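You operate a simulated robot arm through the tools that you are given. There is no shell and no other tool. Be economical: measure what you need, move in short steps, check, and stop when the job is done.

You are at the controls of a simulated two-armed robot. One attempt, no reset.

JOB
Unplug drive 257, unclamp it and lift it onto the blue cabinet.
Fine: pull its blue stick before the clamp opens and leave it beside the clamp; set the dispatch sign to Collect.

It is judged by the outcome, as a careful person would: the job done as asked, and still so three seconds after it is handed in. It fails if anything else is knocked over, pushed out of place, dropped, spilled or broken.

ROBOT AND FRAMES
Two 7-joint arms with two-finger parallel grippers on one trunk, on a base that drives. Base frame: it is fixed to the floor where the robot stands at the start and does not move with it; the origin is under the middle of the robot, x ahead of it, y to its left, z up. Readings come in mm, degrees, newtons and seconds.
The left shoulder is at the start at [70, 134, 1096], the right one opposite. With the tool pointing down near the work surface each hand reaches from about 100 to 640 mm from the robot's upright axis, wherever it stands, measured 20 degrees to its own side. Places, roughly: blue stick (3x2x3 cm) [500, 200, 900]; cans slider [600, -1000, 800]; dispatch slider [400, 700, 700]; fans slider [600, -1100, 1100]; fuses slider [400, 1100, 700]; red lever [400, 100, 800]; top of the blue cabinet [600, 700, 800]. Payload 1.57 kg a hand.
Tool frame (each hand has its own): the origin (TCP) lies between the finger pads and is the grasp point; the fingertips stand 30 mm ahead of it; z points along the fingers, y is the line along which they close. The gripper opens to 80 mm. The fingers are 17 mm wide and 12 mm thick; the gripper's body (40 by 82 mm) begins 80 mm behind the TCP.
Orientation is that of the tool frame in the base frame, as [roll, pitch, yaw] about the fixed x, y, z axes, in that order (R = Rz(yaw) Ry(pitch) Rx(roll)). With the fingers straight down and closing along the base's y, the tool's x points along the base's -x, its y along +y and its z along -z.

CONTROLS
- The arms move only by the tool nudge_tool. It takes "left_moves", "right_moves" or both (then of equal length, played together; a hand with none holds still); each is a list of rows, each a list of 3 entries, a list of its own where there are three numbers: the gripper command, from -1 (fully open) to 1 (shut), values between in proportion, then the shift along the tool's x, y, z in m, then the turn, a rotation vector about the tool's x, y, z in rad. In form: [[hand, [dx, dy, dz], [wx, wy, wz]], ...]. A call has 1 to 12 rows; each row is the pose to reach, as a shift and turn from the pose commanded when the call began, along the tool's axes at that moment. A row lasts 0.2 s, in which the tool goes at most 50 mm and 8.6 degrees; a call with a longer step from one row to the next is refused whole, and so is a gripper value outside its range. A pose out of reach is approached as far as the arm can. The call stops where the force on the tool passes 90 N (or 10 N more than at its start, if that is more) or the arm is blocked; 0.2 s more then pass. Each finger travels about 153 mm/s and halts on what it meets, pressing with about 41 N; the grip force reading is that of the motor and also rises with nothing between the fingers. The clock runs only during rows and for 0.2 s after the last one: add rows that repeat a pose to give the fingers time. The reply holds the time, the measured pose of the TCP, the force on the tool along the base axes, the opening and the grip force, in the units named above and with some noise, with the torque about the TCP (base axes, N m) and any sound that the robot's microphone picked up, and new pictures: "show" is both (left out), scene, wrist or none (wrist: the cameras of the hands that moved).
- Cameras (640 x 400 px; columns grow to the right, rows downward): "scene" is now at [129.2, 37.4, 1324.5]; the picture's right is [0.43, -0.90, 0.00], its down [-0.53, -0.25, -0.81] and it looks along [0.73, 0.35, -0.59] (base axes); focal length 250 px, centre (320, 200). "left" rides on the left gripper at [72, 7, -122] in its tool frame; the picture's right is [-0.09, 1.00, 0.00], its down [-0.84, -0.08, -0.54] and it looks along [-0.54, -0.05, 0.84] (tool axes); focal length 238 px, centre (320, 200). "right" rides on the right gripper at [72, -7, -122] in its tool frame; the picture's right is [0.09, 1.00, 0.00], its down [-0.84, 0.08, -0.54] and it looks along [-0.54, 0.05, 0.84] (tool axes); focal length 238 px, centre (320, 200). There is no depth. A picture from a camera that has moved, and an enlarged one, comes with that camera's place and axes in the base frame and with its lens.
- raise_lower(by): slides the trunk up (or, below 0, down) by that many mm; the arms and the scene camera ride with it, the base frame stays. It gives what a move gives, with no picture.
- roll_base(legs): drives the robot by 1 to 6 legs, each [ahead, left, turn to the left] in mm, mm and degrees, along the robot's own axes; the way and the turn of a leg run together, so that a leg with both is an arc; at most 1500 mm and 180 degrees a leg. The arms and the cameras ride along, it lands a little off, and it stops where it bumps. It gives what a move gives, and a new picture of the scene camera.
- head_to(pan, tilt): turns the head with the scene camera to pan (to the left, within 86 degrees either way) and tilt (down, from -29 to 69), counted from straight ahead of the robot. It gives what a move gives, and a new picture of the scene camera.
- inspect(camera, box): a new picture of the part [left, top, right, bottom] of that camera's present view, enlarged. The clock stands still meanwhile.
- finish_job(): hands the job in; it is judged then, once.

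Go step by step. Nothing tells you exact positions but the pictures and the camera data: compare them with the known pose of the tool, close in by small moves and look again before you grip or let go. The budget is 120 turns and 260 pictures, counting those below and the enlarged ones. Unless the task says otherwise, let go and move clear before handing in, and close with one line.

The tools are called after "Emit:" as name(argument=value, ...) on one line, values as JSON. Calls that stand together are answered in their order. nudge_tool: Moves the arms, as the interface text tells. Its arguments: {"type":"object","properties":{"left_moves":{"type":"array"},"right_moves":{"type":"array"},"show":{"type":"string","enum":["both","scene","wrist","none"]}},"required":[]} The other tools are called the same way: raise_lower (by) slides the trunk up or down; roll_base (legs) drives the base; head_to (pan, tilt) turns the head that bears the scene camera; inspect (camera, box) takes an enlarged picture of a part of a camera's view; finish_job () hands the job in.

At the start:

```text
clock: 0.0
left_eef_pos: [343.0, 417.8, 1187.8]
left_tool_rot: [-180.0, 0.1, 179.9]
left_contact_force: [0.0, 0.1, 0.4]
left_torque: [0.05, 0.0, 0.02]
left_gripper_width: 80.0
left_grasp_force: 0.0
right_eef_pos: [448.5, 29.6, 1187.0]
right_tool_rot: [-179.9, 0.0, -180.0]
right_contact_force: [-0.3, -0.3, -0.6]
right_torque: [0.02, 0.03, 0.01]
right_gripper_width: 79.9
right_grasp_force: 0.2
trunk travel left (down, up): [-670.0, 270.0]
robot x, y, heading: [-0.1, 1.1, 0.1]
head pan, tilt: [25.4, 35.8]
```

scene: 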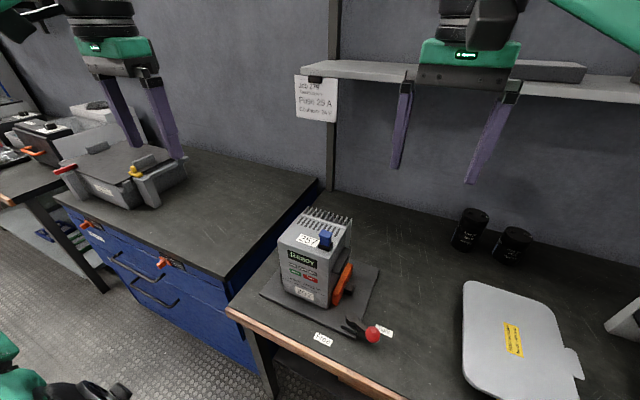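
right: 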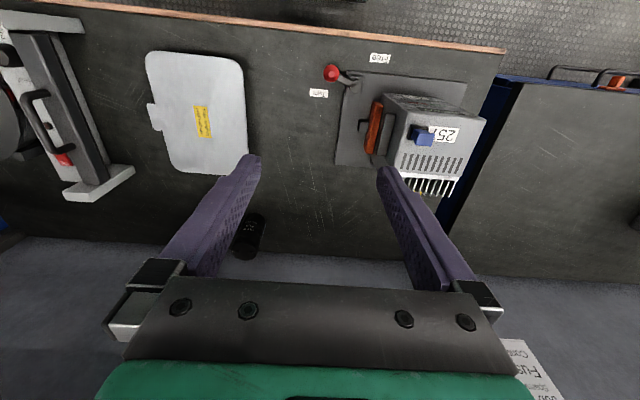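
left: 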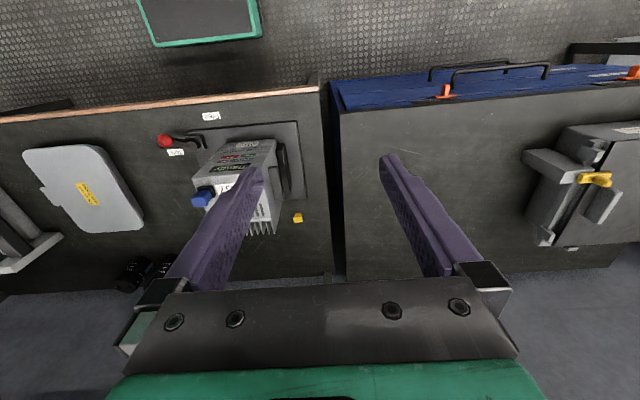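

I see the drive 257 on a clamp plate with a red lever and a blue stick on its top, with a blue cabinet to the left. I'll look closer at the details first.

Emit:
inspect(camera="scene", box=[220, 190, 420, 370])

Emit:
inspect(camera="left", box=[140, 90, 340, 270])

Emit:
inspect(camera="right", box=[300, 40, 500, 210])

Emit:
inspect(camera="scene", box=[0, 60, 240, 300])

Emit:
inspect(camera="scene", box=[280, 60, 360, 130])

```text
2.22 times, centred on (320, 280) of scene
camera zoom: at [129.2, 37.4, 1324.5], right [0.43, -0.9, 0.0], down [-0.53, -0.25, -0.81], along [0.73, 0.35, -0.59], focal length 555 px, centre (320, 22)
```

zoom: 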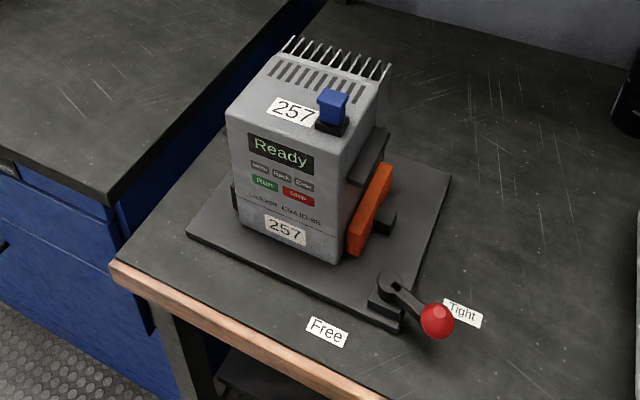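

```text
2.22 times, centred on (240, 180) of left
camera zoom: at [270.4, 423.8, 1308.0], right [0.09, 1.0, 0.0], down [0.84, -0.08, 0.54], along [0.54, -0.05, -0.84], focal length 530 px, centre (498, 244)
```

zoom: 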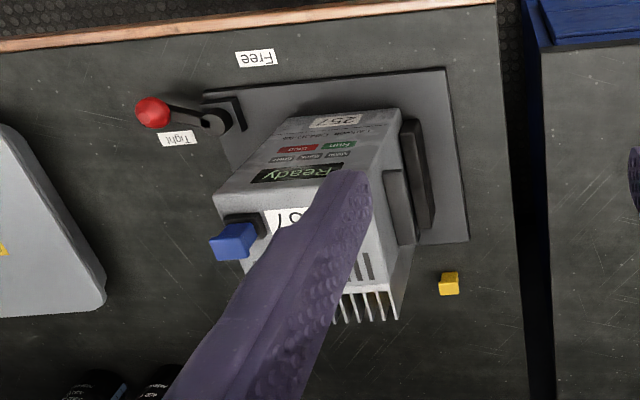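

```text
2.35 times, centred on (400, 125) of right
camera zoom: at [377.1, 23.8, 1310.6], right [-0.09, 1.0, 0.0], down [0.84, 0.08, 0.54], along [0.54, 0.05, -0.84], focal length 561 px, centre (132, 376)
```

zoom: 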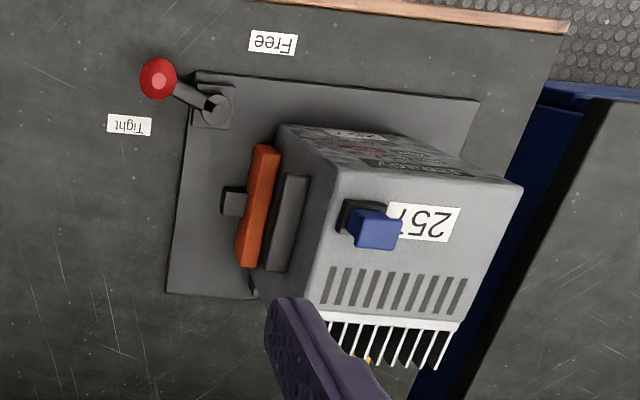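

```text
1.67 times, centred on (120, 180) of scene
camera zoom: at [129.2, 37.4, 1324.5], right [0.43, -0.9, 0.0], down [-0.53, -0.25, -0.81], along [0.73, 0.35, -0.59], focal length 416 px, centre (653, 233)
```

zoom: 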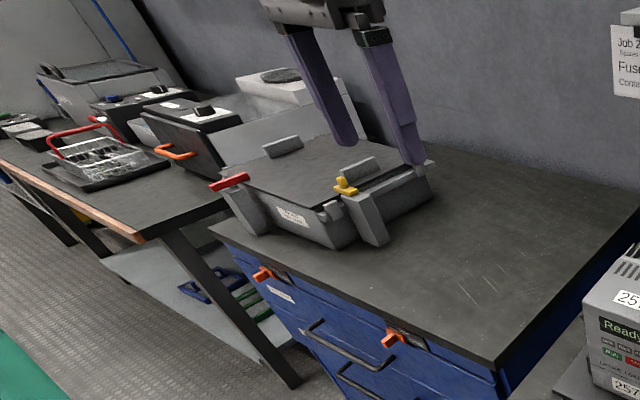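

```text
5.71 times, centred on (320, 95) of scene
camera zoom: at [129.2, 37.4, 1324.5], right [0.43, -0.9, 0.0], down [-0.53, -0.25, -0.81], along [0.73, 0.35, -0.59], focal length 1427 px, centre (320, 800)
```

zoom: 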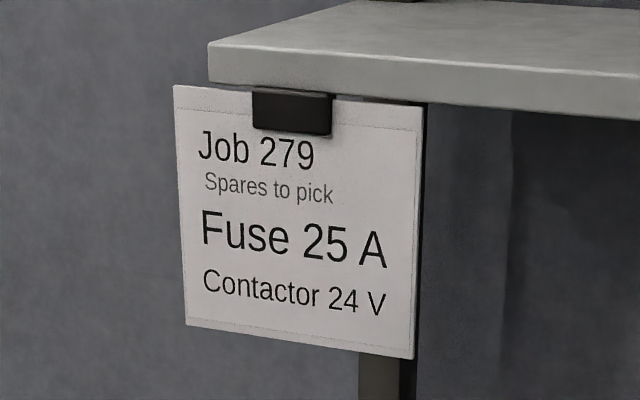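

I'll look at the cabinet front, its sliders and the sign.

Emit:
head_to(pan=65, tilt=40)

```text
clock: 1.1
left_eef_pos: [342.4, 416.6, 1187.4]
left_tool_rot: [179.8, 0.1, -179.9]
left_contact_force: [-1.2, -0.1, 0.3]
left_torque: [0.04, 0.02, -0.02]
left_gripper_width: 80.0
left_grasp_force: 0.1
right_eef_pos: [448.3, 29.5, 1187.3]
right_tool_rot: [180.0, 0.0, -180.0]
right_contact_force: [0.1, 0.9, 1.0]
right_torque: [0.02, 0.02, 0.02]
right_gripper_width: 80.0
right_grasp_force: 0.0
trunk travel left (down, up): [-670.0, 270.0]
robot x, y, heading: [-2.7, 1.7, 0.0]
head pan, tilt: [65.0, 40.0]
camera scene: at [86.1, 76.7, 1318.2], right [0.91, -0.42, 0.0], down [-0.27, -0.58, -0.77], along [0.32, 0.69, -0.64], focal length 250 px, centre (320, 200)
```

scene: 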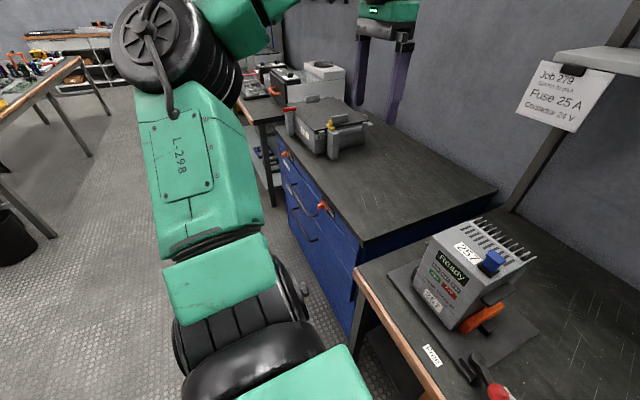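

Emit:
inspect(camera="scene", box=[265, 130, 365, 250])

Emit:
inspect(camera="left", box=[400, 40, 640, 260])

Emit:
inspect(camera="scene", box=[370, 190, 570, 400])

```text
3.33 times, centred on (315, 190) of scene
camera zoom: at [86.1, 76.7, 1318.2], right [0.91, -0.42, 0.0], down [-0.27, -0.58, -0.77], along [0.32, 0.69, -0.64], focal length 832 px, centre (337, 233)
```

zoom: 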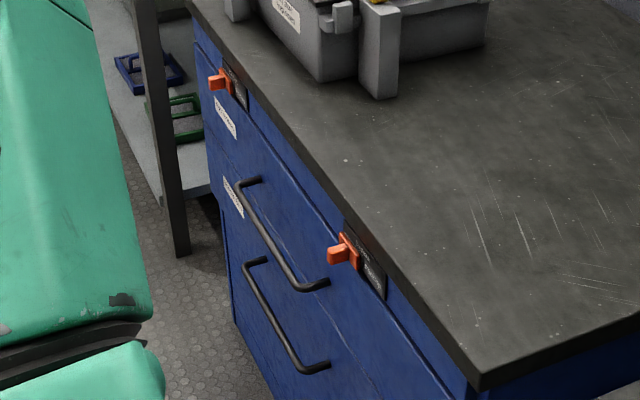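

```text
1.82 times, centred on (520, 150) of left
camera zoom: at [270.4, 423.8, 1308.0], right [0.09, 1.0, 0.0], down [0.84, -0.08, 0.54], along [0.54, -0.05, -0.84], focal length 433 px, centre (-44, 291)
```

zoom: 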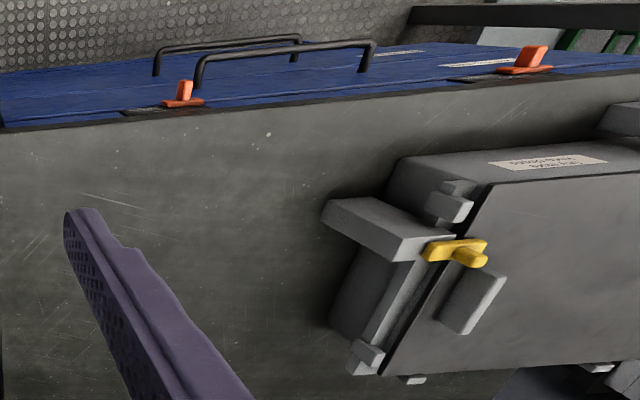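

```text
1.90 times, centred on (470, 295) of scene
camera zoom: at [86.1, 76.7, 1318.2], right [0.91, -0.42, 0.0], down [-0.27, -0.58, -0.77], along [0.32, 0.69, -0.64], focal length 476 px, centre (34, 19)
```

zoom: 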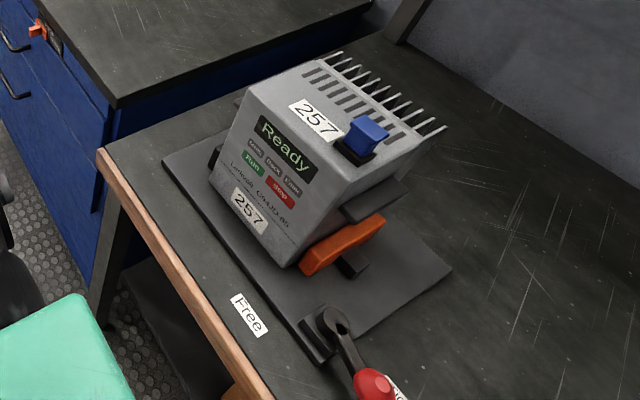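

Emit:
inspect(camera="scene", box=[410, 210, 550, 350])

Emit:
inspect(camera="right", box=[360, 80, 500, 200])

Emit:
inspect(camera="left", box=[180, 120, 320, 240])

```text
2.86 times, centred on (480, 280) of scene
camera zoom: at [86.1, 76.7, 1318.2], right [0.91, -0.42, 0.0], down [-0.27, -0.58, -0.77], along [0.32, 0.69, -0.64], focal length 713 px, centre (-137, -29)
```

zoom: 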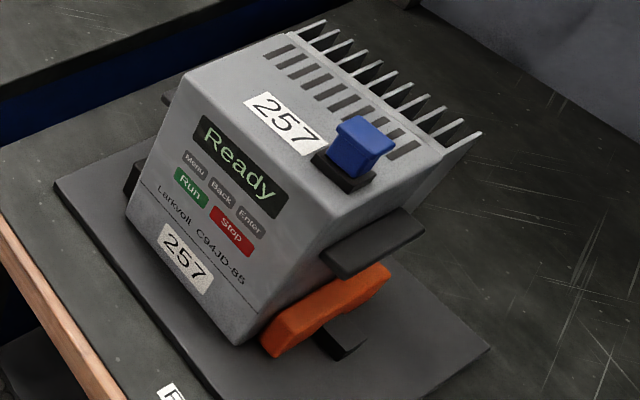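

```text
3.33 times, centred on (430, 140) of right
camera zoom: at [377.1, 23.7, 1310.6], right [-0.09, 1.0, 0.0], down [0.84, 0.08, 0.54], along [0.54, 0.05, -0.84], focal length 794 px, centre (-47, 400)
```

zoom: 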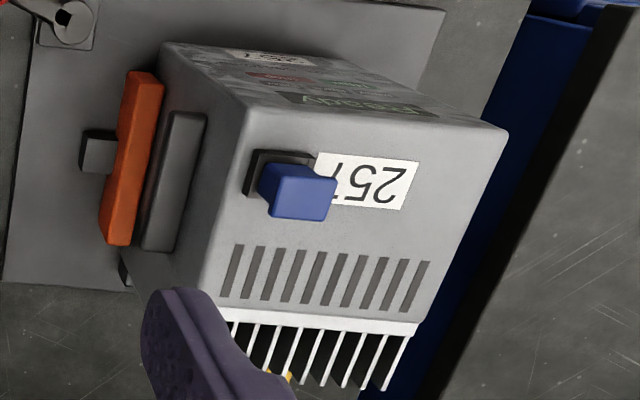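

```text
3.33 times, centred on (250, 180) of left
camera zoom: at [270.4, 423.8, 1308.0], right [0.09, 1.0, 0.0], down [0.84, -0.08, 0.54], along [0.54, -0.05, -0.84], focal length 794 px, centre (553, 267)
```

zoom: 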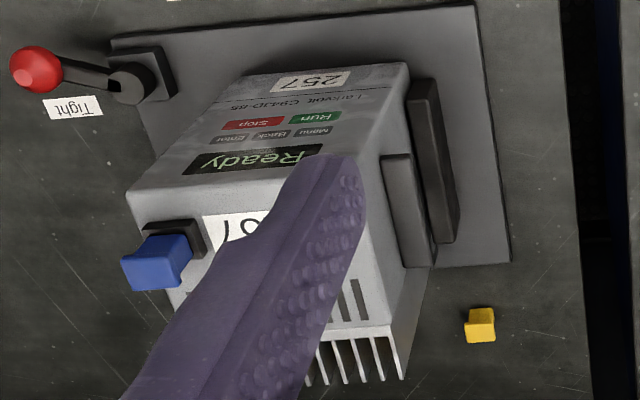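

Stick is near (485,195,~940), bench top z≈720, lever pivot ≈(442,108), knob ≈(420,51,769). The drive is ~130 mm wide with side lugs at z≈855, so it needs a two-hand lift. First I bring the right hand over the stick.

Emit:
nudge_tool(right_moves=[[-1, [-0.006, 0.027, 0.028], [0, 0, 0]], [-1, [-0.012, 0.054, 0.056], [0, 0, 0]], [-1, [-0.018, 0.081, 0.084], [0, 0, 0]], [-1, [-0.024, 0.108, 0.112], [0, 0, 0]], [-1, [-0.03, 0.135, 0.14], [0, 0, 0]], [-1, [-0.037, 0.163, 0.157], [0, 0, 0]], [-1, [-0.037, 0.163, 0.157], [0, 0, 0]]], show="wrist")

Emit:
head_to(pan=24, tilt=45)

```text
clock: 2.7
left_eef_pos: [341.6, 416.5, 1188.0]
left_tool_rot: [179.8, 0.0, 180.0]
left_contact_force: [-0.8, 0.2, -0.1]
left_torque: [0.0, -0.02, 0.01]
left_gripper_width: 80.1
left_grasp_force: 0.2
right_eef_pos: [457.4, 149.2, 1037.6]
right_tool_rot: [179.9, 0.1, -180.0]
right_contact_force: [1.0, 0.0, 0.3]
right_torque: [0.03, 0.01, -0.02]
right_gripper_width: 80.1
right_grasp_force: 0.1
right hand out of reach, approached as far as the arm can: row 4, 5, 6, 7
trunk travel left (down, up): [-670.0, 270.0]
robot x, y, heading: [-0.7, -0.1, -0.1]
head pan, tilt: [65.0, 40.0]
camera right: at [385.8, 142.8, 1160.8], right [-0.09, 1.0, 0.0], down [0.84, 0.08, 0.54], along [0.54, 0.05, -0.84], focal length 238 px, centre (320, 200)
```

right: 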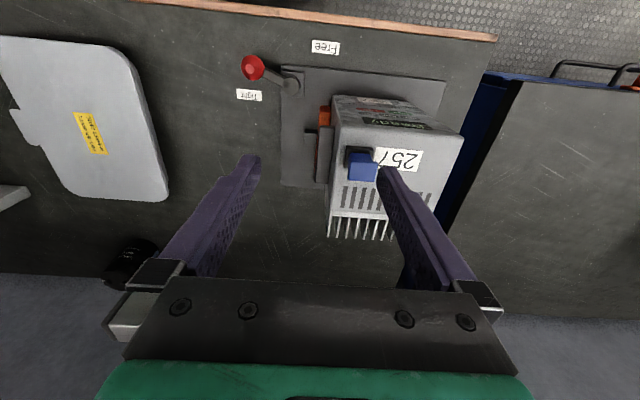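

```text
clock: 3.7
left_eef_pos: [341.9, 415.9, 1187.6]
left_tool_rot: [-180.0, 0.0, -180.0]
left_contact_force: [-1.1, 0.1, 0.6]
left_torque: [0.0, 0.02, -0.03]
left_gripper_width: 80.2
left_grasp_force: 0.2
right_eef_pos: [457.5, 149.2, 1038.7]
right_tool_rot: [179.9, 0.1, -179.9]
right_contact_force: [0.3, 0.8, -0.1]
right_torque: [0.01, 0.04, -0.02]
right_gripper_width: 80.3
right_grasp_force: 0.0
trunk travel left (down, up): [-670.0, 270.0]
robot x, y, heading: [2.7, -1.7, -0.2]
head pan, tilt: [24.0, 45.0]
camera scene: at [124.3, 32.8, 1310.9], right [0.41, -0.91, 0.0], down [-0.65, -0.29, -0.71], along [0.65, 0.29, -0.71], focal length 250 px, centre (320, 200)
```

scene: 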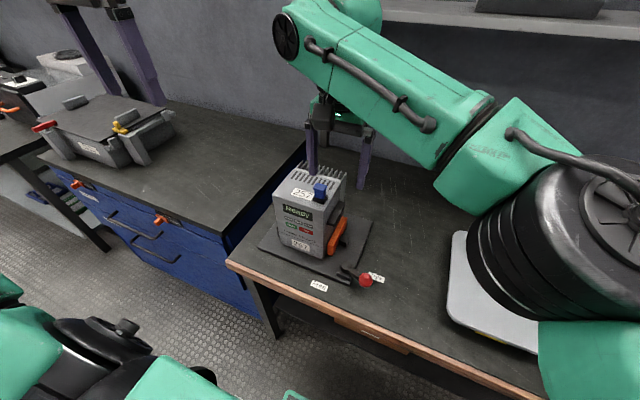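

The right hand's reach stops short of the stick, so I'll drive the base left so the drive is centred ahead of me.

Emit:
roll_base(legs=[[0, 235, 0]])

```text
clock: 5.5
left_eef_pos: [337.8, 657.6, 1187.7]
left_tool_rot: [179.9, 0.0, -179.5]
left_contact_force: [0.3, 0.5, -0.1]
left_torque: [0.0, -0.01, 0.01]
left_gripper_width: 79.8
left_grasp_force: 0.1
right_eef_pos: [455.2, 390.7, 1037.8]
right_tool_rot: [179.8, 0.2, -179.5]
right_contact_force: [-0.5, -0.2, -1.0]
right_torque: [0.05, -0.01, -0.02]
right_gripper_width: 80.1
right_grasp_force: 0.2
trunk travel left (down, up): [-670.0, 270.0]
robot x, y, heading: [0.4, 237.2, 0.5]
head pan, tilt: [24.0, 45.0]
camera scene: at [123.2, 270.6, 1311.0], right [0.41, -0.91, 0.0], down [-0.64, -0.29, -0.71], along [0.64, 0.29, -0.71], focal length 250 px, centre (320, 200)
```

scene: 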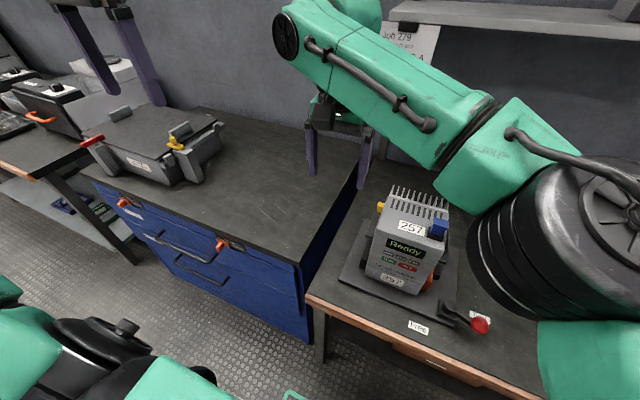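

Emit:
nudge_tool(right_moves=[[-1, [-0.005, -0.04, 0], [0, 0, 0]], [-1, [-0.012, -0.08, 0], [0, 0, 0]], [-1, [-0.018, -0.12, 0], [0, 0, 0]], [-1, [-0.024, -0.16, 0], [0, 0, 0]], [-1, [-0.028, -0.195, 0], [0, 0, 0]], [-1, [-0.028, -0.195, 0], [0, 0, 0]]], show="both")

```text
clock: 6.9
left_eef_pos: [338.6, 658.7, 1186.7]
left_tool_rot: [180.0, 0.1, -179.7]
left_contact_force: [0.4, 0.4, -0.4]
left_torque: [-0.03, -0.03, 0.0]
left_gripper_width: 79.9
left_grasp_force: 0.1
right_eef_pos: [485.8, 197.5, 1039.2]
right_tool_rot: [179.9, 0.0, -179.6]
right_contact_force: [0.3, 0.3, 0.8]
right_torque: [-0.04, -0.03, -0.01]
right_gripper_width: 80.3
right_grasp_force: 0.1
trunk travel left (down, up): [-670.0, 270.0]
robot x, y, heading: [-0.9, 236.5, 0.6]
head pan, tilt: [24.0, 45.0]
camera scene: at [123.2, 272.6, 1310.9], right [0.41, -0.91, 0.0], down [-0.64, -0.29, -0.71], along [0.64, 0.29, -0.71], focal length 250 px, centre (320, 200)
camera right: at [414.1, 191.3, 1162.3], right [-0.1, 0.99, 0.0], down [0.84, 0.08, 0.54], along [0.54, 0.05, -0.84], focal length 238 px, centre (320, 200)
```

scene: 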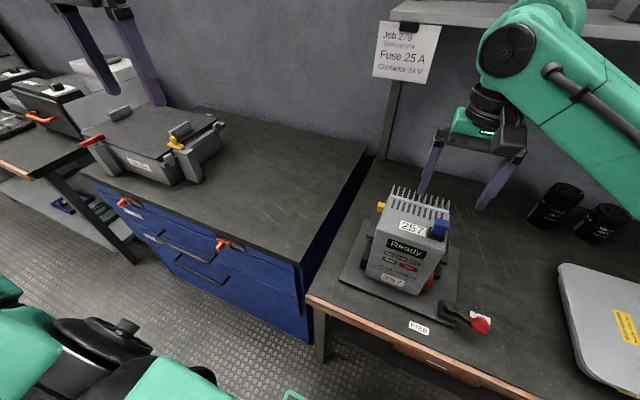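
right: 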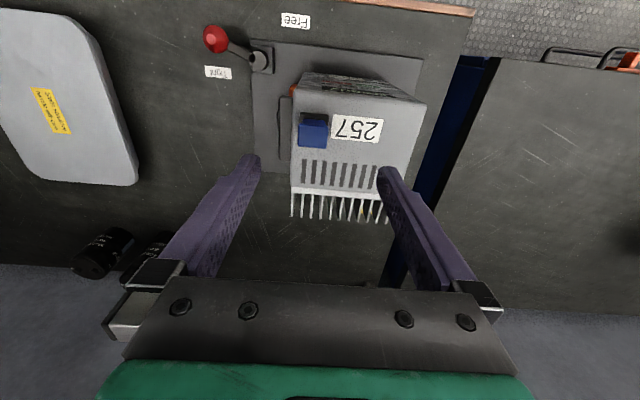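

Emit:
inspect(camera="right", box=[270, 90, 350, 170])

Emit:
inspect(camera="scene", box=[360, 180, 500, 340])

```text
5.00 times, centred on (310, 130) of right
camera zoom: at [414.1, 191.3, 1162.3], right [-0.1, 0.99, 0.0], down [0.84, 0.08, 0.54], along [0.54, 0.05, -0.84], focal length 1192 px, centre (370, 550)
```

zoom: 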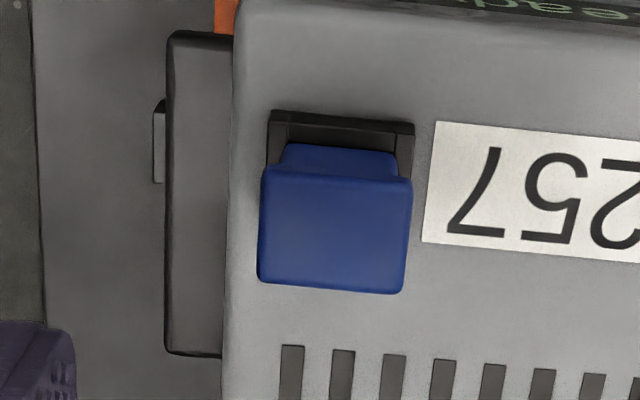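

```text
2.50 times, centred on (430, 260) of scene
camera zoom: at [123.2, 272.6, 1310.9], right [0.41, -0.91, 0.0], down [-0.64, -0.29, -0.71], along [0.64, 0.29, -0.71], focal length 624 px, centre (45, 50)
```

zoom: 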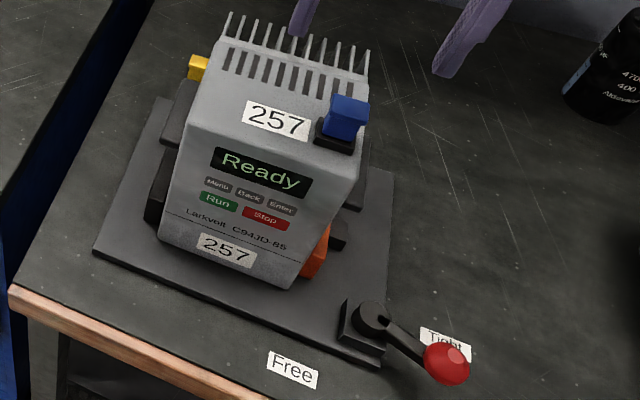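

Emit:
nudge_tool(right_moves=[[-1, [0.003, -0.006, 0.02], [0, 0, 0]], [-1, [0.003, -0.006, 0.05], [0, 0, 0]], [-1, [0.003, -0.006, 0.05], [0, 0, 0]]], show="both")

```text
clock: 7.7
left_eef_pos: [337.8, 656.5, 1187.0]
left_tool_rot: [179.9, 0.0, -179.6]
left_contact_force: [0.5, -0.1, 0.1]
left_torque: [0.01, 0.05, -0.03]
left_gripper_width: 80.0
left_grasp_force: 0.0
right_eef_pos: [481.9, 190.1, 989.1]
right_tool_rot: [179.9, 0.1, -179.6]
right_contact_force: [-0.1, 0.4, 0.0]
right_torque: [-0.02, 0.0, -0.02]
right_gripper_width: 79.9
right_grasp_force: 0.1
trunk travel left (down, up): [-670.0, 270.0]
robot x, y, heading: [3.1, 240.4, 0.6]
head pan, tilt: [24.0, 45.0]
camera scene: at [122.9, 271.7, 1310.9], right [0.41, -0.91, 0.0], down [-0.64, -0.29, -0.71], along [0.64, 0.29, -0.71], focal length 250 px, centre (320, 200)
camera right: at [410.1, 183.2, 1111.1], right [-0.1, 1.0, 0.0], down [0.84, 0.08, 0.54], along [0.54, 0.06, -0.84], focal length 238 px, centre (320, 200)
```

scene: 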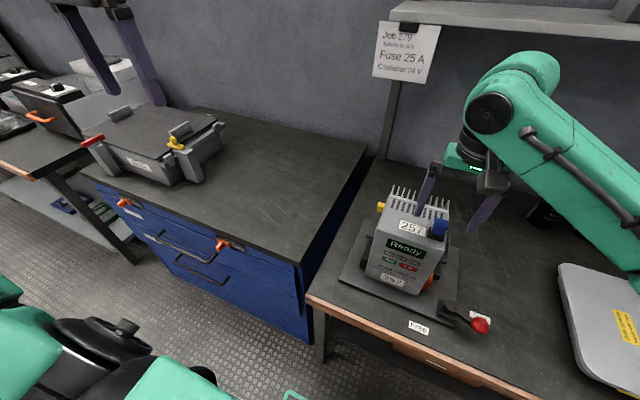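
right: 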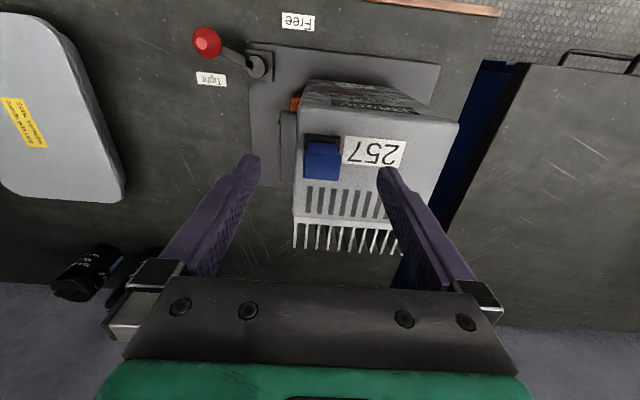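

Emit:
nudge_tool(right_moves=[[-1, [0.004, 0.001, 0.012], [0, 0, 0]], [-1, [0.004, 0.001, 0.022], [0, 0, 0]], [0.2, [0.004, 0.001, 0.022], [0, 0, 0]], [1, [0.004, 0.001, 0.022], [0, 0, 0]], [1, [0.004, 0.001, 0.022], [0, 0, 0]], [1, [0.004, 0.001, 0.022], [0, 0, 0]]], show="both")

```text
clock: 9.1
left_eef_pos: [339.0, 657.1, 1187.7]
left_tool_rot: [179.9, 0.0, -179.6]
left_contact_force: [0.3, -0.6, 0.1]
left_torque: [-0.06, -0.02, 0.0]
left_gripper_width: 79.9
left_grasp_force: 0.0
right_eef_pos: [478.5, 191.0, 966.2]
right_tool_rot: [179.9, 0.1, -179.6]
right_contact_force: [0.4, 0.6, 0.4]
right_torque: [-0.01, -0.01, -0.03]
right_gripper_width: 24.2
right_grasp_force: 35.5
trunk travel left (down, up): [-670.0, 270.0]
robot x, y, heading: [-1.4, 235.8, 0.1]
head pan, tilt: [24.0, 45.0]
heard: snap
camera scene: at [123.3, 271.6, 1310.9], right [0.41, -0.91, 0.0], down [-0.64, -0.29, -0.71], along [0.64, 0.29, -0.71], focal length 250 px, centre (320, 200)
camera right: at [407.0, 184.1, 1089.4], right [-0.1, 1.0, 0.0], down [0.84, 0.08, 0.54], along [0.54, 0.06, -0.84], focal length 238 px, centre (320, 200)
```

scene: 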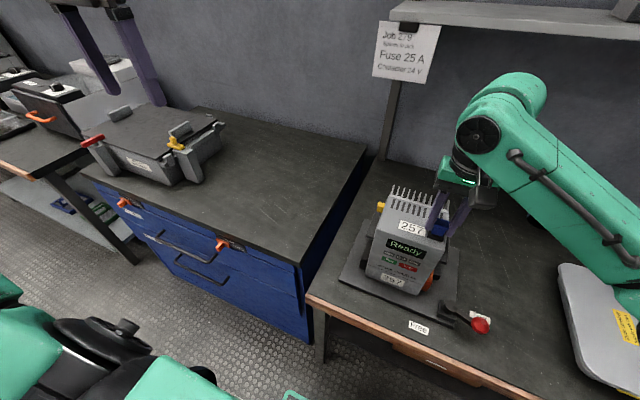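
right: 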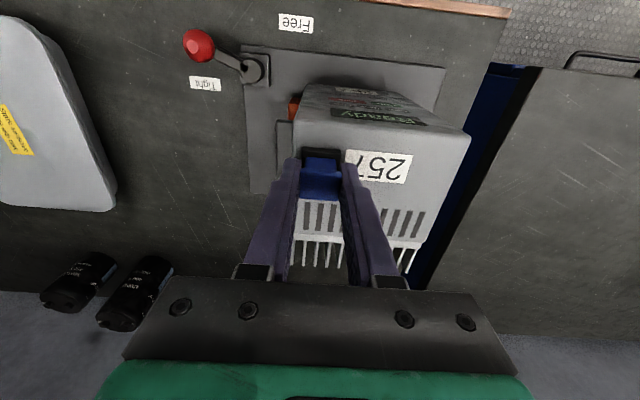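

The stick is gripped (24 mm). I'll pull it straight up.

Emit:
nudge_tool(right_moves=[[1, [0, 0, -0.01], [0, 0, 0]], [1, [0, 0, -0.02], [0, 0, 0]], [1, [0, 0, -0.03], [0, 0, 0]], [1, [0, 0, -0.05], [0, 0, 0]], [1, [0, 0, -0.07], [0, 0, 0]]], show="both")

```text
clock: 10.3
left_eef_pos: [337.3, 658.5, 1188.4]
left_tool_rot: [179.9, -0.1, -179.6]
left_contact_force: [-0.2, -0.6, 0.2]
left_torque: [0.0, -0.01, 0.02]
left_gripper_width: 79.7
left_grasp_force: 0.1
right_eef_pos: [477.6, 190.2, 1035.7]
right_tool_rot: [179.9, 0.1, -179.7]
right_contact_force: [-0.5, 0.4, 0.7]
right_torque: [0.0, -0.04, 0.03]
right_gripper_width: 24.1
right_grasp_force: 36.2
trunk travel left (down, up): [-670.0, 270.0]
robot x, y, heading: [-0.0, 239.0, 0.5]
head pan, tilt: [24.0, 45.0]
camera scene: at [122.8, 271.7, 1310.9], right [0.41, -0.91, 0.0], down [-0.64, -0.29, -0.71], along [0.64, 0.29, -0.71], focal length 250 px, centre (320, 200)
camera right: at [405.3, 184.5, 1159.3], right [-0.1, 1.0, 0.0], down [0.84, 0.08, 0.54], along [0.54, 0.05, -0.84], focal length 238 px, centre (320, 200)
```

scene: 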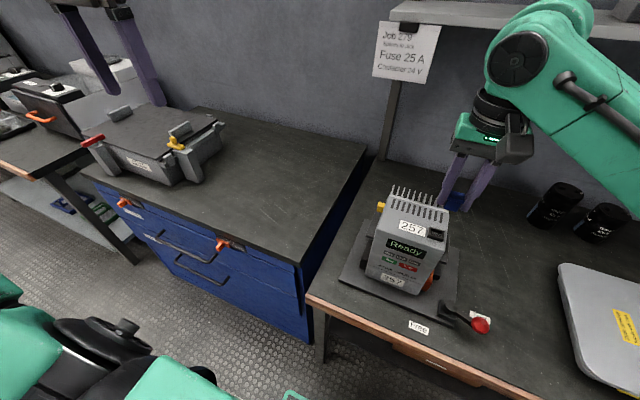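
right: 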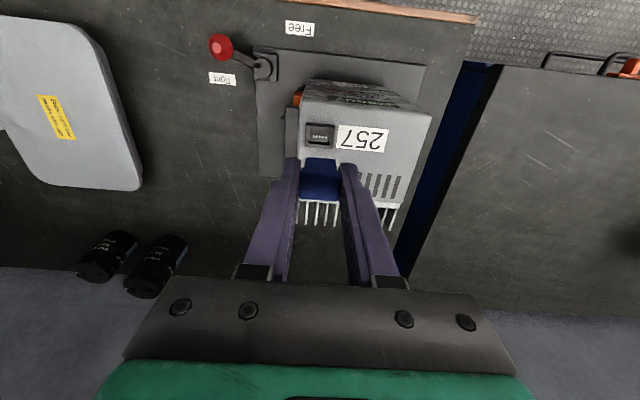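

Emit:
inspect(camera="scene", box=[420, 140, 500, 220])

Emit:
inspect(camera="right", box=[270, 110, 370, 210])

```text
5.00 times, centred on (460, 180) of scene
camera zoom: at [122.8, 271.7, 1310.9], right [0.41, -0.91, 0.0], down [-0.64, -0.29, -0.71], along [0.64, 0.29, -0.71], focal length 1248 px, centre (-380, 300)
```

zoom: 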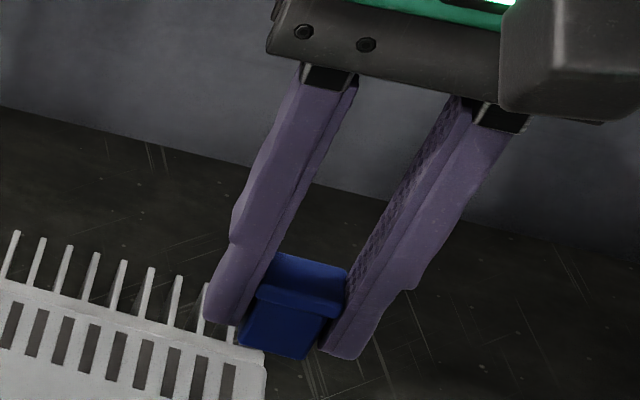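

```text
4.00 times, centred on (320, 160) of right
camera zoom: at [405.3, 184.5, 1159.3], right [-0.1, 1.0, 0.0], down [0.84, 0.08, 0.54], along [0.54, 0.05, -0.84], focal length 953 px, centre (320, 360)
```

zoom: 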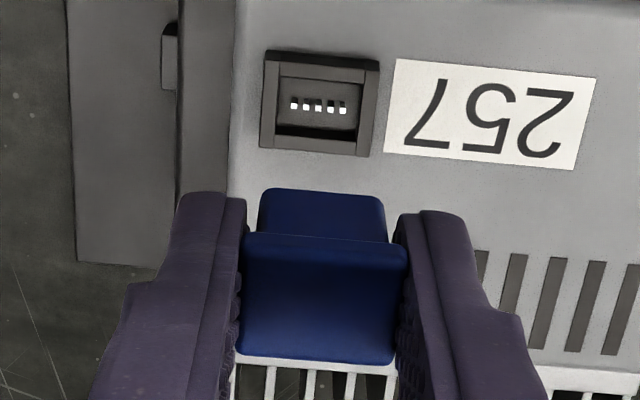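

Emit:
nudge_tool(right_moves=[[1, [-0.015, -0.033, 0], [0, 0, 0]], [1, [-0.03, -0.066, 0], [0, 0, 0]], [1, [-0.045, -0.099, 0], [0, 0, 0]], [1, [-0.06, -0.132, 0], [0, 0, 0]], [1, [-0.072, -0.165, 0], [0, 0, 0]], [1, [-0.072, -0.165, 0.045], [0, 0, 0]], [1, [-0.072, -0.165, 0.09], [0, 0, 0]], [1, [-0.072, -0.165, 0.135], [0, 0, 0]], [1, [-0.072, -0.165, 0.18], [0, 0, 0]], [1, [-0.072, -0.165, 0.22], [0, 0, 0]], [1, [-0.072, -0.165, 0.25], [0, 0, 0]]], show="both")

```text
clock: 12.7
left_eef_pos: [339.9, 657.3, 1187.6]
left_tool_rot: [179.9, 0.1, -179.6]
left_contact_force: [0.0, -0.8, 0.6]
left_torque: [0.02, -0.01, -0.03]
left_gripper_width: 80.2
left_grasp_force: 0.1
right_eef_pos: [553.7, 28.4, 786.5]
right_tool_rot: [179.9, 0.2, -179.6]
right_contact_force: [-0.2, -0.2, -0.1]
right_torque: [0.02, -0.03, -0.01]
right_gripper_width: 24.3
right_grasp_force: 35.9
trunk travel left (down, up): [-670.0, 270.0]
robot x, y, heading: [-0.8, 239.2, 0.4]
head pan, tilt: [24.0, 45.0]
camera scene: at [123.6, 271.5, 1310.9], right [0.41, -0.91, 0.0], down [-0.64, -0.29, -0.71], along [0.64, 0.29, -0.71], focal length 250 px, centre (320, 200)
camera right: at [481.7, 21.2, 909.0], right [-0.1, 1.0, 0.0], down [0.83, 0.08, 0.54], along [0.54, 0.06, -0.84], focal length 238 px, centre (320, 200)
```

scene: 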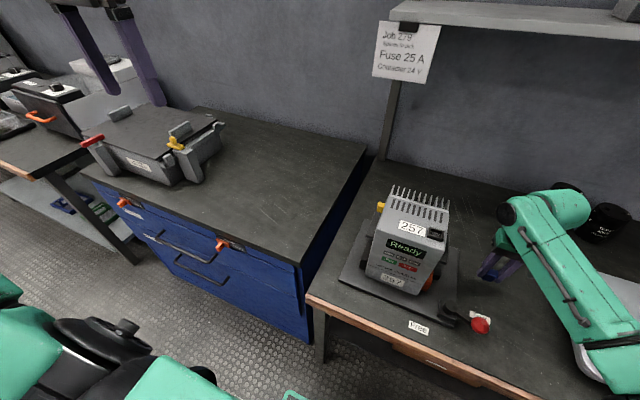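
right: 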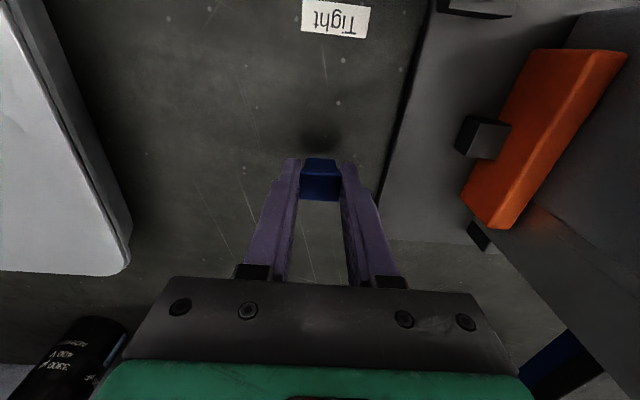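

Emit:
nudge_tool(right_moves=[[1, [0, 0, 0.01], [0, 0, 0]], [1, [0, 0, 0.02], [0, 0, 0]], [1, [0, 0, 0.024], [0, 0, 0]], [1, [0, 0, 0.024], [0, 0, 0]]], show="wrist")

```text
clock: 13.7
left_eef_pos: [337.7, 657.2, 1188.3]
left_tool_rot: [179.9, -0.1, -179.6]
left_contact_force: [-0.4, -0.1, 0.1]
left_torque: [-0.02, -0.01, 0.0]
left_gripper_width: 79.8
left_grasp_force: 0.0
right_eef_pos: [551.0, 26.8, 762.7]
right_tool_rot: [179.8, 0.1, -179.6]
right_contact_force: [0.3, 0.0, 0.1]
right_torque: [0.0, -0.03, 0.0]
right_gripper_width: 24.3
right_grasp_force: 36.4
trunk travel left (down, up): [-670.0, 270.0]
robot x, y, heading: [-3.2, 235.3, 0.5]
head pan, tilt: [24.0, 45.0]
camera right: at [480.2, 20.5, 884.5], right [-0.1, 0.99, 0.0], down [0.84, 0.08, 0.54], along [0.54, 0.06, -0.84], focal length 238 px, centre (320, 200)
```

right: 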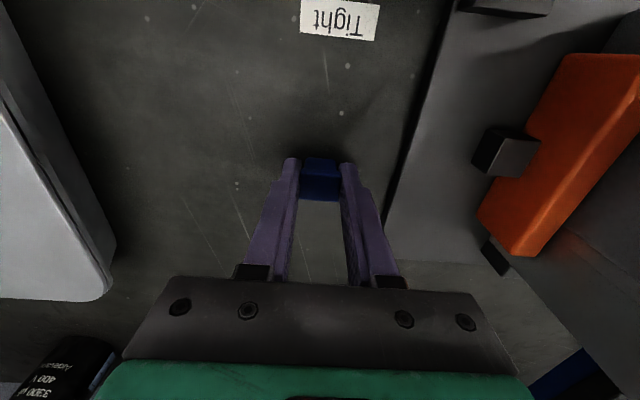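

Emit:
nudge_tool(right_moves=[[1, [0, 0, 0.003], [0, 0, 0]], [1, [0, 0, 0.006], [0, 0, 0]], [1, [0, 0, 0.006], [0, 0, 0]]], show="none")

Emit:
inspect(camera="right", box=[270, 120, 370, 220])

Emit:
inspect(camera="scene", box=[450, 230, 550, 330])

```text
clock: 14.5
left_eef_pos: [338.1, 657.0, 1187.5]
left_tool_rot: [179.9, 0.0, -179.6]
left_contact_force: [-0.4, 0.0, 0.0]
left_torque: [0.0, 0.05, 0.01]
left_gripper_width: 79.9
left_grasp_force: 0.0
right_eef_pos: [551.9, 26.3, 755.5]
right_tool_rot: [179.9, 0.1, -179.5]
right_contact_force: [0.1, 0.1, -0.3]
right_torque: [0.02, 0.0, -0.02]
right_gripper_width: 24.3
right_grasp_force: 36.3
trunk travel left (down, up): [-670.0, 270.0]
robot x, y, heading: [-1.1, 236.0, 0.5]
head pan, tilt: [24.0, 45.0]
```

```text
4.00 times, centred on (320, 170) of right
camera zoom: at [480.2, 20.2, 878.2], right [-0.1, 1.0, 0.0], down [0.84, 0.08, 0.54], along [0.54, 0.06, -0.84], focal length 953 px, centre (320, 320)
```

zoom: 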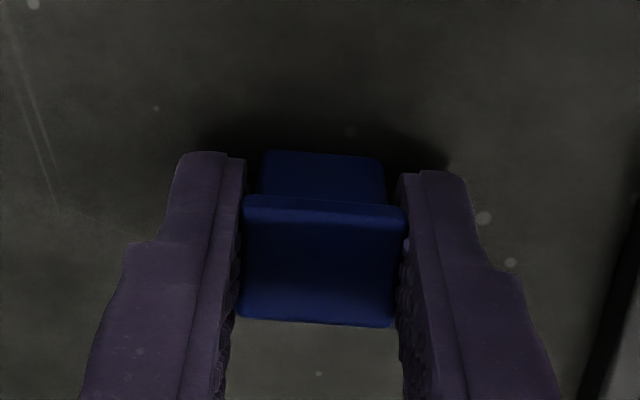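

```text
4.00 times, centred on (500, 280) of scene
camera zoom: at [123.3, 271.5, 1310.9], right [0.41, -0.91, 0.0], down [-0.64, -0.29, -0.71], along [0.64, 0.29, -0.71], focal length 999 px, centre (-400, -120)
```

zoom: 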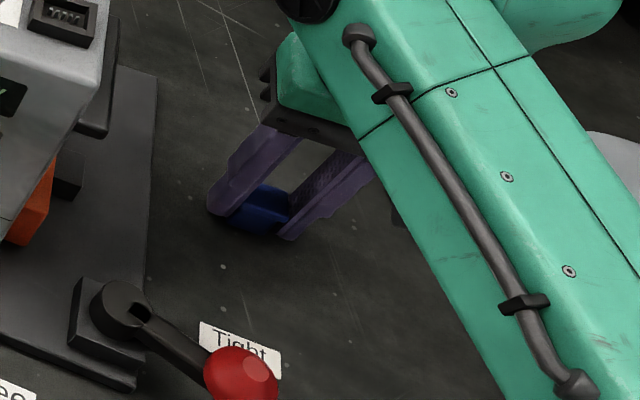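

Emit:
nudge_tool(right_moves=[[1, [0, 0, 0.002], [0, 0, 0]], [1, [0, 0, 0.004], [0, 0, 0]], [1, [0, 0, 0.004], [0, 0, 0]]], show="none")

```text
clock: 15.3
left_eef_pos: [336.0, 657.9, 1188.7]
left_tool_rot: [-180.0, 0.0, -179.6]
left_contact_force: [0.2, -0.4, -0.7]
left_torque: [-0.03, -0.03, 0.04]
left_gripper_width: 79.8
left_grasp_force: 0.2
right_eef_pos: [551.7, 26.8, 754.8]
right_tool_rot: [179.9, 0.5, -179.6]
right_contact_force: [5.2, -3.5, 20.5]
right_torque: [-0.07, -0.16, 0.01]
right_gripper_width: 24.4
right_grasp_force: 35.8
trunk travel left (down, up): [-670.0, 270.0]
robot x, y, heading: [-2.0, 234.0, 0.2]
head pan, tilt: [24.0, 45.0]
```

The stick touches the bench; I'll relax, open and lift clear.

Emit:
nudge_tool(right_moves=[[1, [0, 0, -0.003], [0, 0, 0]], [0.1, [0, 0, -0.003], [0, 0, 0]], [0.1, [0, 0, -0.003], [0, 0, 0]], [0.1, [0, 0, -0.02], [0, 0, 0]], [0.1, [0, 0, -0.06], [0, 0, 0]], [0.1, [0, 0, -0.1], [0, 0, 0]], [0.1, [0, 0, -0.14], [0, 0, 0]]], show="both")

```text
clock: 16.9
left_eef_pos: [336.7, 656.4, 1188.2]
left_tool_rot: [179.9, 0.0, -179.7]
left_contact_force: [0.9, -0.8, -0.1]
left_torque: [0.01, -0.02, 0.01]
left_gripper_width: 80.4
left_grasp_force: 0.2
right_eef_pos: [551.2, 28.1, 891.1]
right_tool_rot: [179.9, 0.1, -179.6]
right_contact_force: [-0.8, -0.6, -0.3]
right_torque: [0.03, 0.01, -0.01]
right_gripper_width: 35.9
right_grasp_force: 0.1
trunk travel left (down, up): [-670.0, 270.0]
robot x, y, heading: [2.7, 240.6, 0.6]
head pan, tilt: [24.0, 45.0]
camera scene: at [122.5, 271.1, 1310.9], right [0.41, -0.91, 0.0], down [-0.64, -0.29, -0.71], along [0.64, 0.29, -0.71], focal length 250 px, centre (320, 200)
camera right: at [480.4, 20.8, 1014.5], right [-0.1, 1.0, 0.0], down [0.84, 0.08, 0.54], along [0.54, 0.06, -0.84], focal length 238 px, centre (320, 200)
```

scene: 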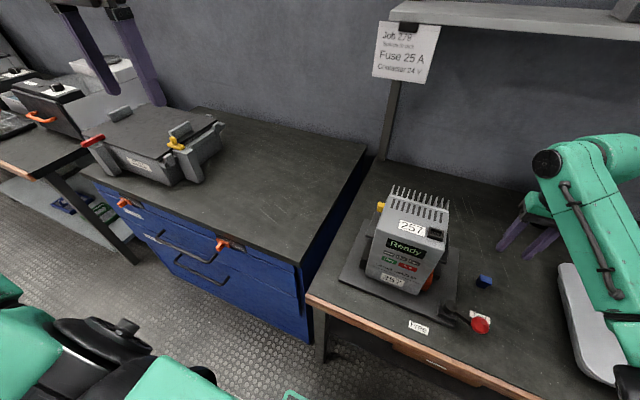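
right: 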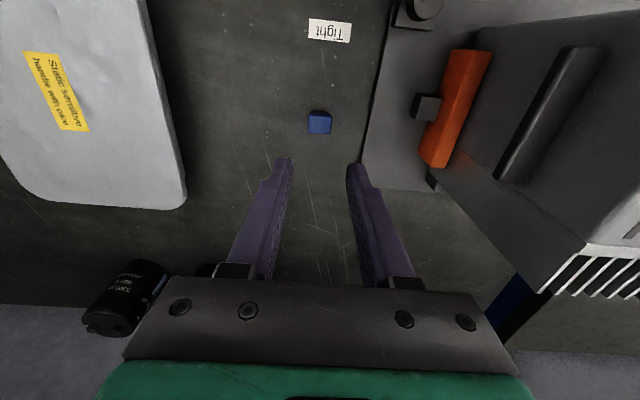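

The stick stands beside the clamp. Next I move the right hand above the red knob, turned so the fingers straddle it along its swing direction.

Emit:
nudge_tool(right_moves=[[-0.15, [0.015, 0.002, 0], [0, 0, -0.134]], [-0.15, [0.03, 0.004, 0], [0, 0, -0.268]], [-0.15, [0.045, 0.006, 0], [0, 0, -0.402]], [-0.15, [0.06, 0.01, 0], [0, 0, -0.536]], [-0.15, [0.075, 0.012, 0], [0, 0, -0.67]], [-0.15, [0.09, 0.015, 0], [0, 0, -0.8]], [-0.15, [0.105, 0.018, 0], [0, 0, -0.93]], [-0.15, [0.12, 0.02, 0], [0, 0, -1.06]], [-0.15, [0.13, 0.021, 0], [0, 0, -1.2]], [-0.15, [0.13, 0.021, 0], [0, 0, -1.2]]], show="both")

```text
clock: 19.1
left_eef_pos: [337.6, 657.7, 1188.5]
left_tool_rot: [179.9, 0.0, -179.6]
left_contact_force: [-1.7, -0.1, 0.0]
left_torque: [-0.04, 0.0, 0.03]
left_gripper_width: 79.9
left_grasp_force: 0.0
right_eef_pos: [421.7, 47.6, 892.7]
right_tool_rot: [-179.9, 0.1, -110.7]
right_contact_force: [0.4, -1.0, -0.1]
right_torque: [-0.02, 0.02, -0.03]
right_gripper_width: 45.9
right_grasp_force: 0.1
trunk travel left (down, up): [-670.0, 270.0]
robot x, y, heading: [-5.8, 240.4, 0.6]
head pan, tilt: [24.0, 45.0]
camera scene: at [123.4, 271.5, 1310.9], right [0.41, -0.91, 0.0], down [-0.64, -0.29, -0.71], along [0.64, 0.29, -0.71], focal length 250 px, centre (320, 200)
camera right: at [402.2, -21.8, 1014.8], right [-0.96, 0.27, 0.0], down [0.22, 0.81, 0.54], along [0.15, 0.52, -0.84], focal length 238 px, centre (320, 200)
```

scene: 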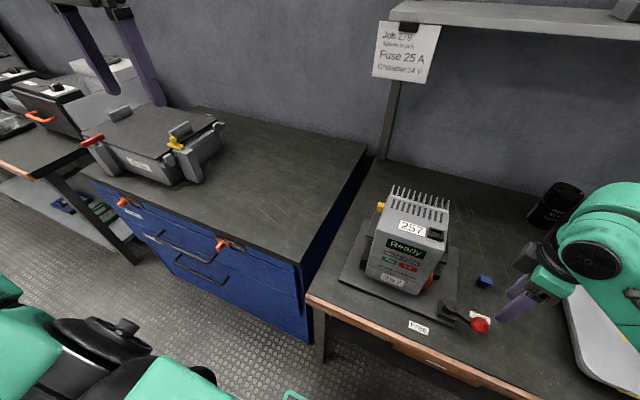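
right: 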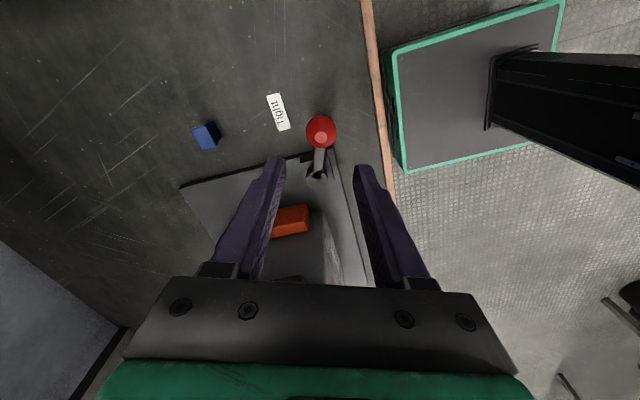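

Emit:
nudge_tool(right_moves=[[-0.15, [0, -0.001, 0.035], [0, 0, 0]], [-0.15, [0, -0.001, 0.07], [0, 0, 0]], [-0.15, [0, -0.001, 0.09], [0, 0, 0]], [-0.15, [0, -0.001, 0.108], [0, 0, 0]], [-0.15, [0, -0.001, 0.108], [0, 0, 0]]], show="both")

```text
clock: 20.3
left_eef_pos: [338.0, 657.6, 1187.9]
left_tool_rot: [179.9, 0.0, -179.7]
left_contact_force: [0.5, -0.9, -0.6]
left_torque: [-0.01, 0.01, 0.01]
left_gripper_width: 80.2
left_grasp_force: 0.0
right_eef_pos: [422.2, 47.6, 783.5]
right_tool_rot: [-179.8, 0.1, -110.8]
right_contact_force: [0.5, 0.4, 0.2]
right_torque: [-0.03, 0.0, 0.01]
right_gripper_width: 46.1
right_grasp_force: 0.1
trunk travel left (down, up): [-670.0, 270.0]
robot x, y, heading: [-2.3, 240.1, 0.4]
head pan, tilt: [24.0, 45.0]
camera scene: at [123.2, 271.6, 1310.9], right [0.41, -0.91, 0.0], down [-0.64, -0.29, -0.71], along [0.64, 0.29, -0.71], focal length 250 px, centre (320, 200)
camera right: at [403.5, -22.2, 906.0], right [-0.96, 0.27, 0.0], down [0.22, 0.81, 0.54], along [0.15, 0.52, -0.84], focal length 238 px, centre (320, 200)
```

scene: 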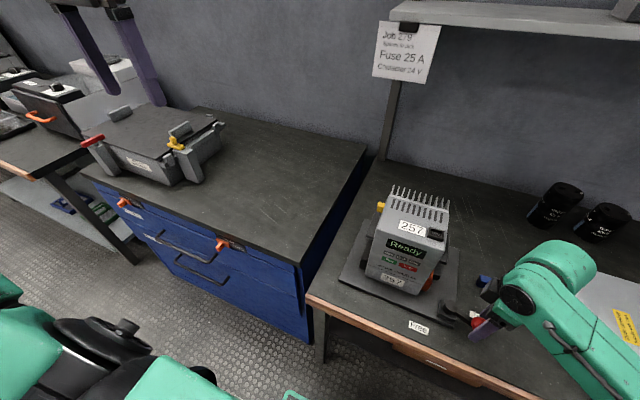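
right: 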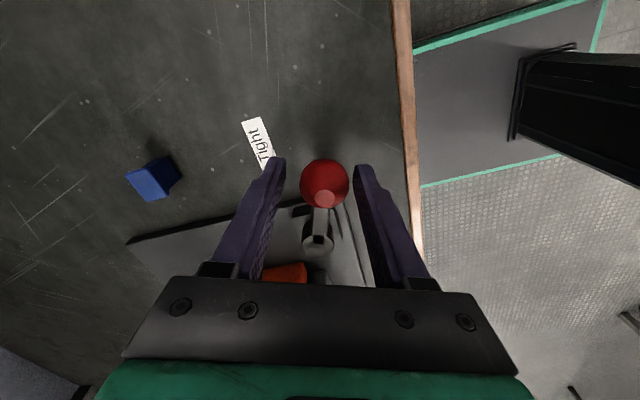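

The knob sits between the fingers. I swing it clockwise along its arc toward Free.

Emit:
nudge_tool(right_moves=[[-0.15, [-0.0006, 0.0084, 0], [0, 0, 0.14]], [-0.15, [-0.0023, 0.0166, 0], [0, 0, 0.28]], [-0.15, [-0.0052, 0.0245, 0], [0, 0, 0.42]], [-0.15, [-0.0092, 0.0319, 0], [0, 0, 0.56]], [-0.15, [-0.0141, 0.0387, 0], [0, 0, 0.7]], [-0.15, [-0.02, 0.0447, 0], [0, 0, 0.84]], [-0.15, [-0.0266, 0.0498, 0], [0, 0, 0.98]]], show="both")

```text
clock: 21.9
left_eef_pos: [338.0, 656.9, 1187.0]
left_tool_rot: [179.9, 0.0, -179.6]
left_contact_force: [0.3, -0.4, -0.5]
left_torque: [0.03, -0.01, 0.01]
left_gripper_width: 80.1
left_grasp_force: 0.0
right_eef_pos: [385.2, 88.2, 783.7]
right_tool_rot: [179.9, 0.1, -167.1]
right_contact_force: [-0.6, -3.6, -0.2]
right_torque: [-0.08, 0.01, -0.04]
right_gripper_width: 49.0
right_grasp_force: 1.8
trunk travel left (down, up): [-670.0, 270.0]
robot x, y, heading: [-3.4, 236.2, 0.5]
head pan, tilt: [24.0, 45.0]
camera scene: at [123.3, 271.0, 1310.9], right [0.41, -0.91, 0.0], down [-0.64, -0.29, -0.71], along [0.64, 0.29, -0.71], focal length 250 px, centre (320, 200)
camera right: at [317.0, 66.7, 906.2], right [-0.31, 0.95, 0.0], down [0.8, 0.26, 0.54], along [0.52, 0.17, -0.84], focal length 238 px, centre (320, 200)
```

scene: 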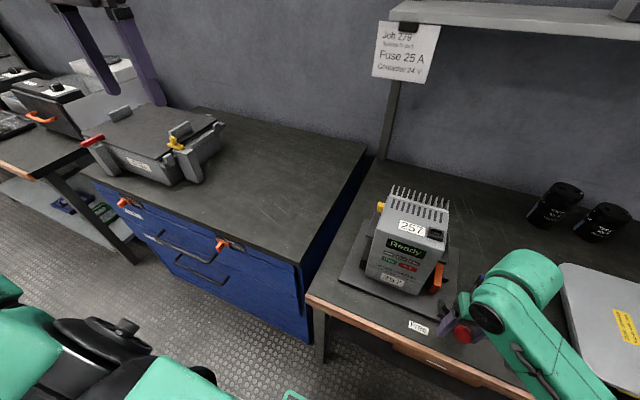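
right: 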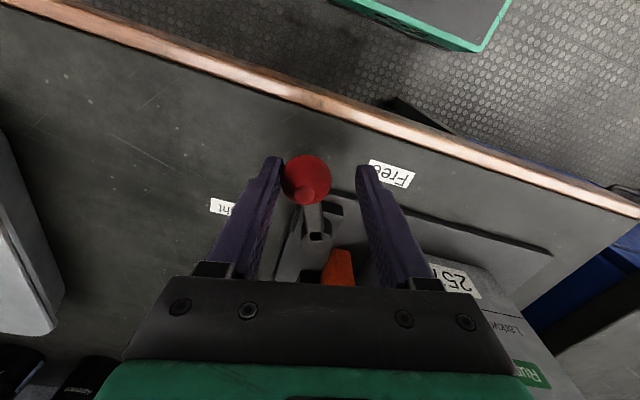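

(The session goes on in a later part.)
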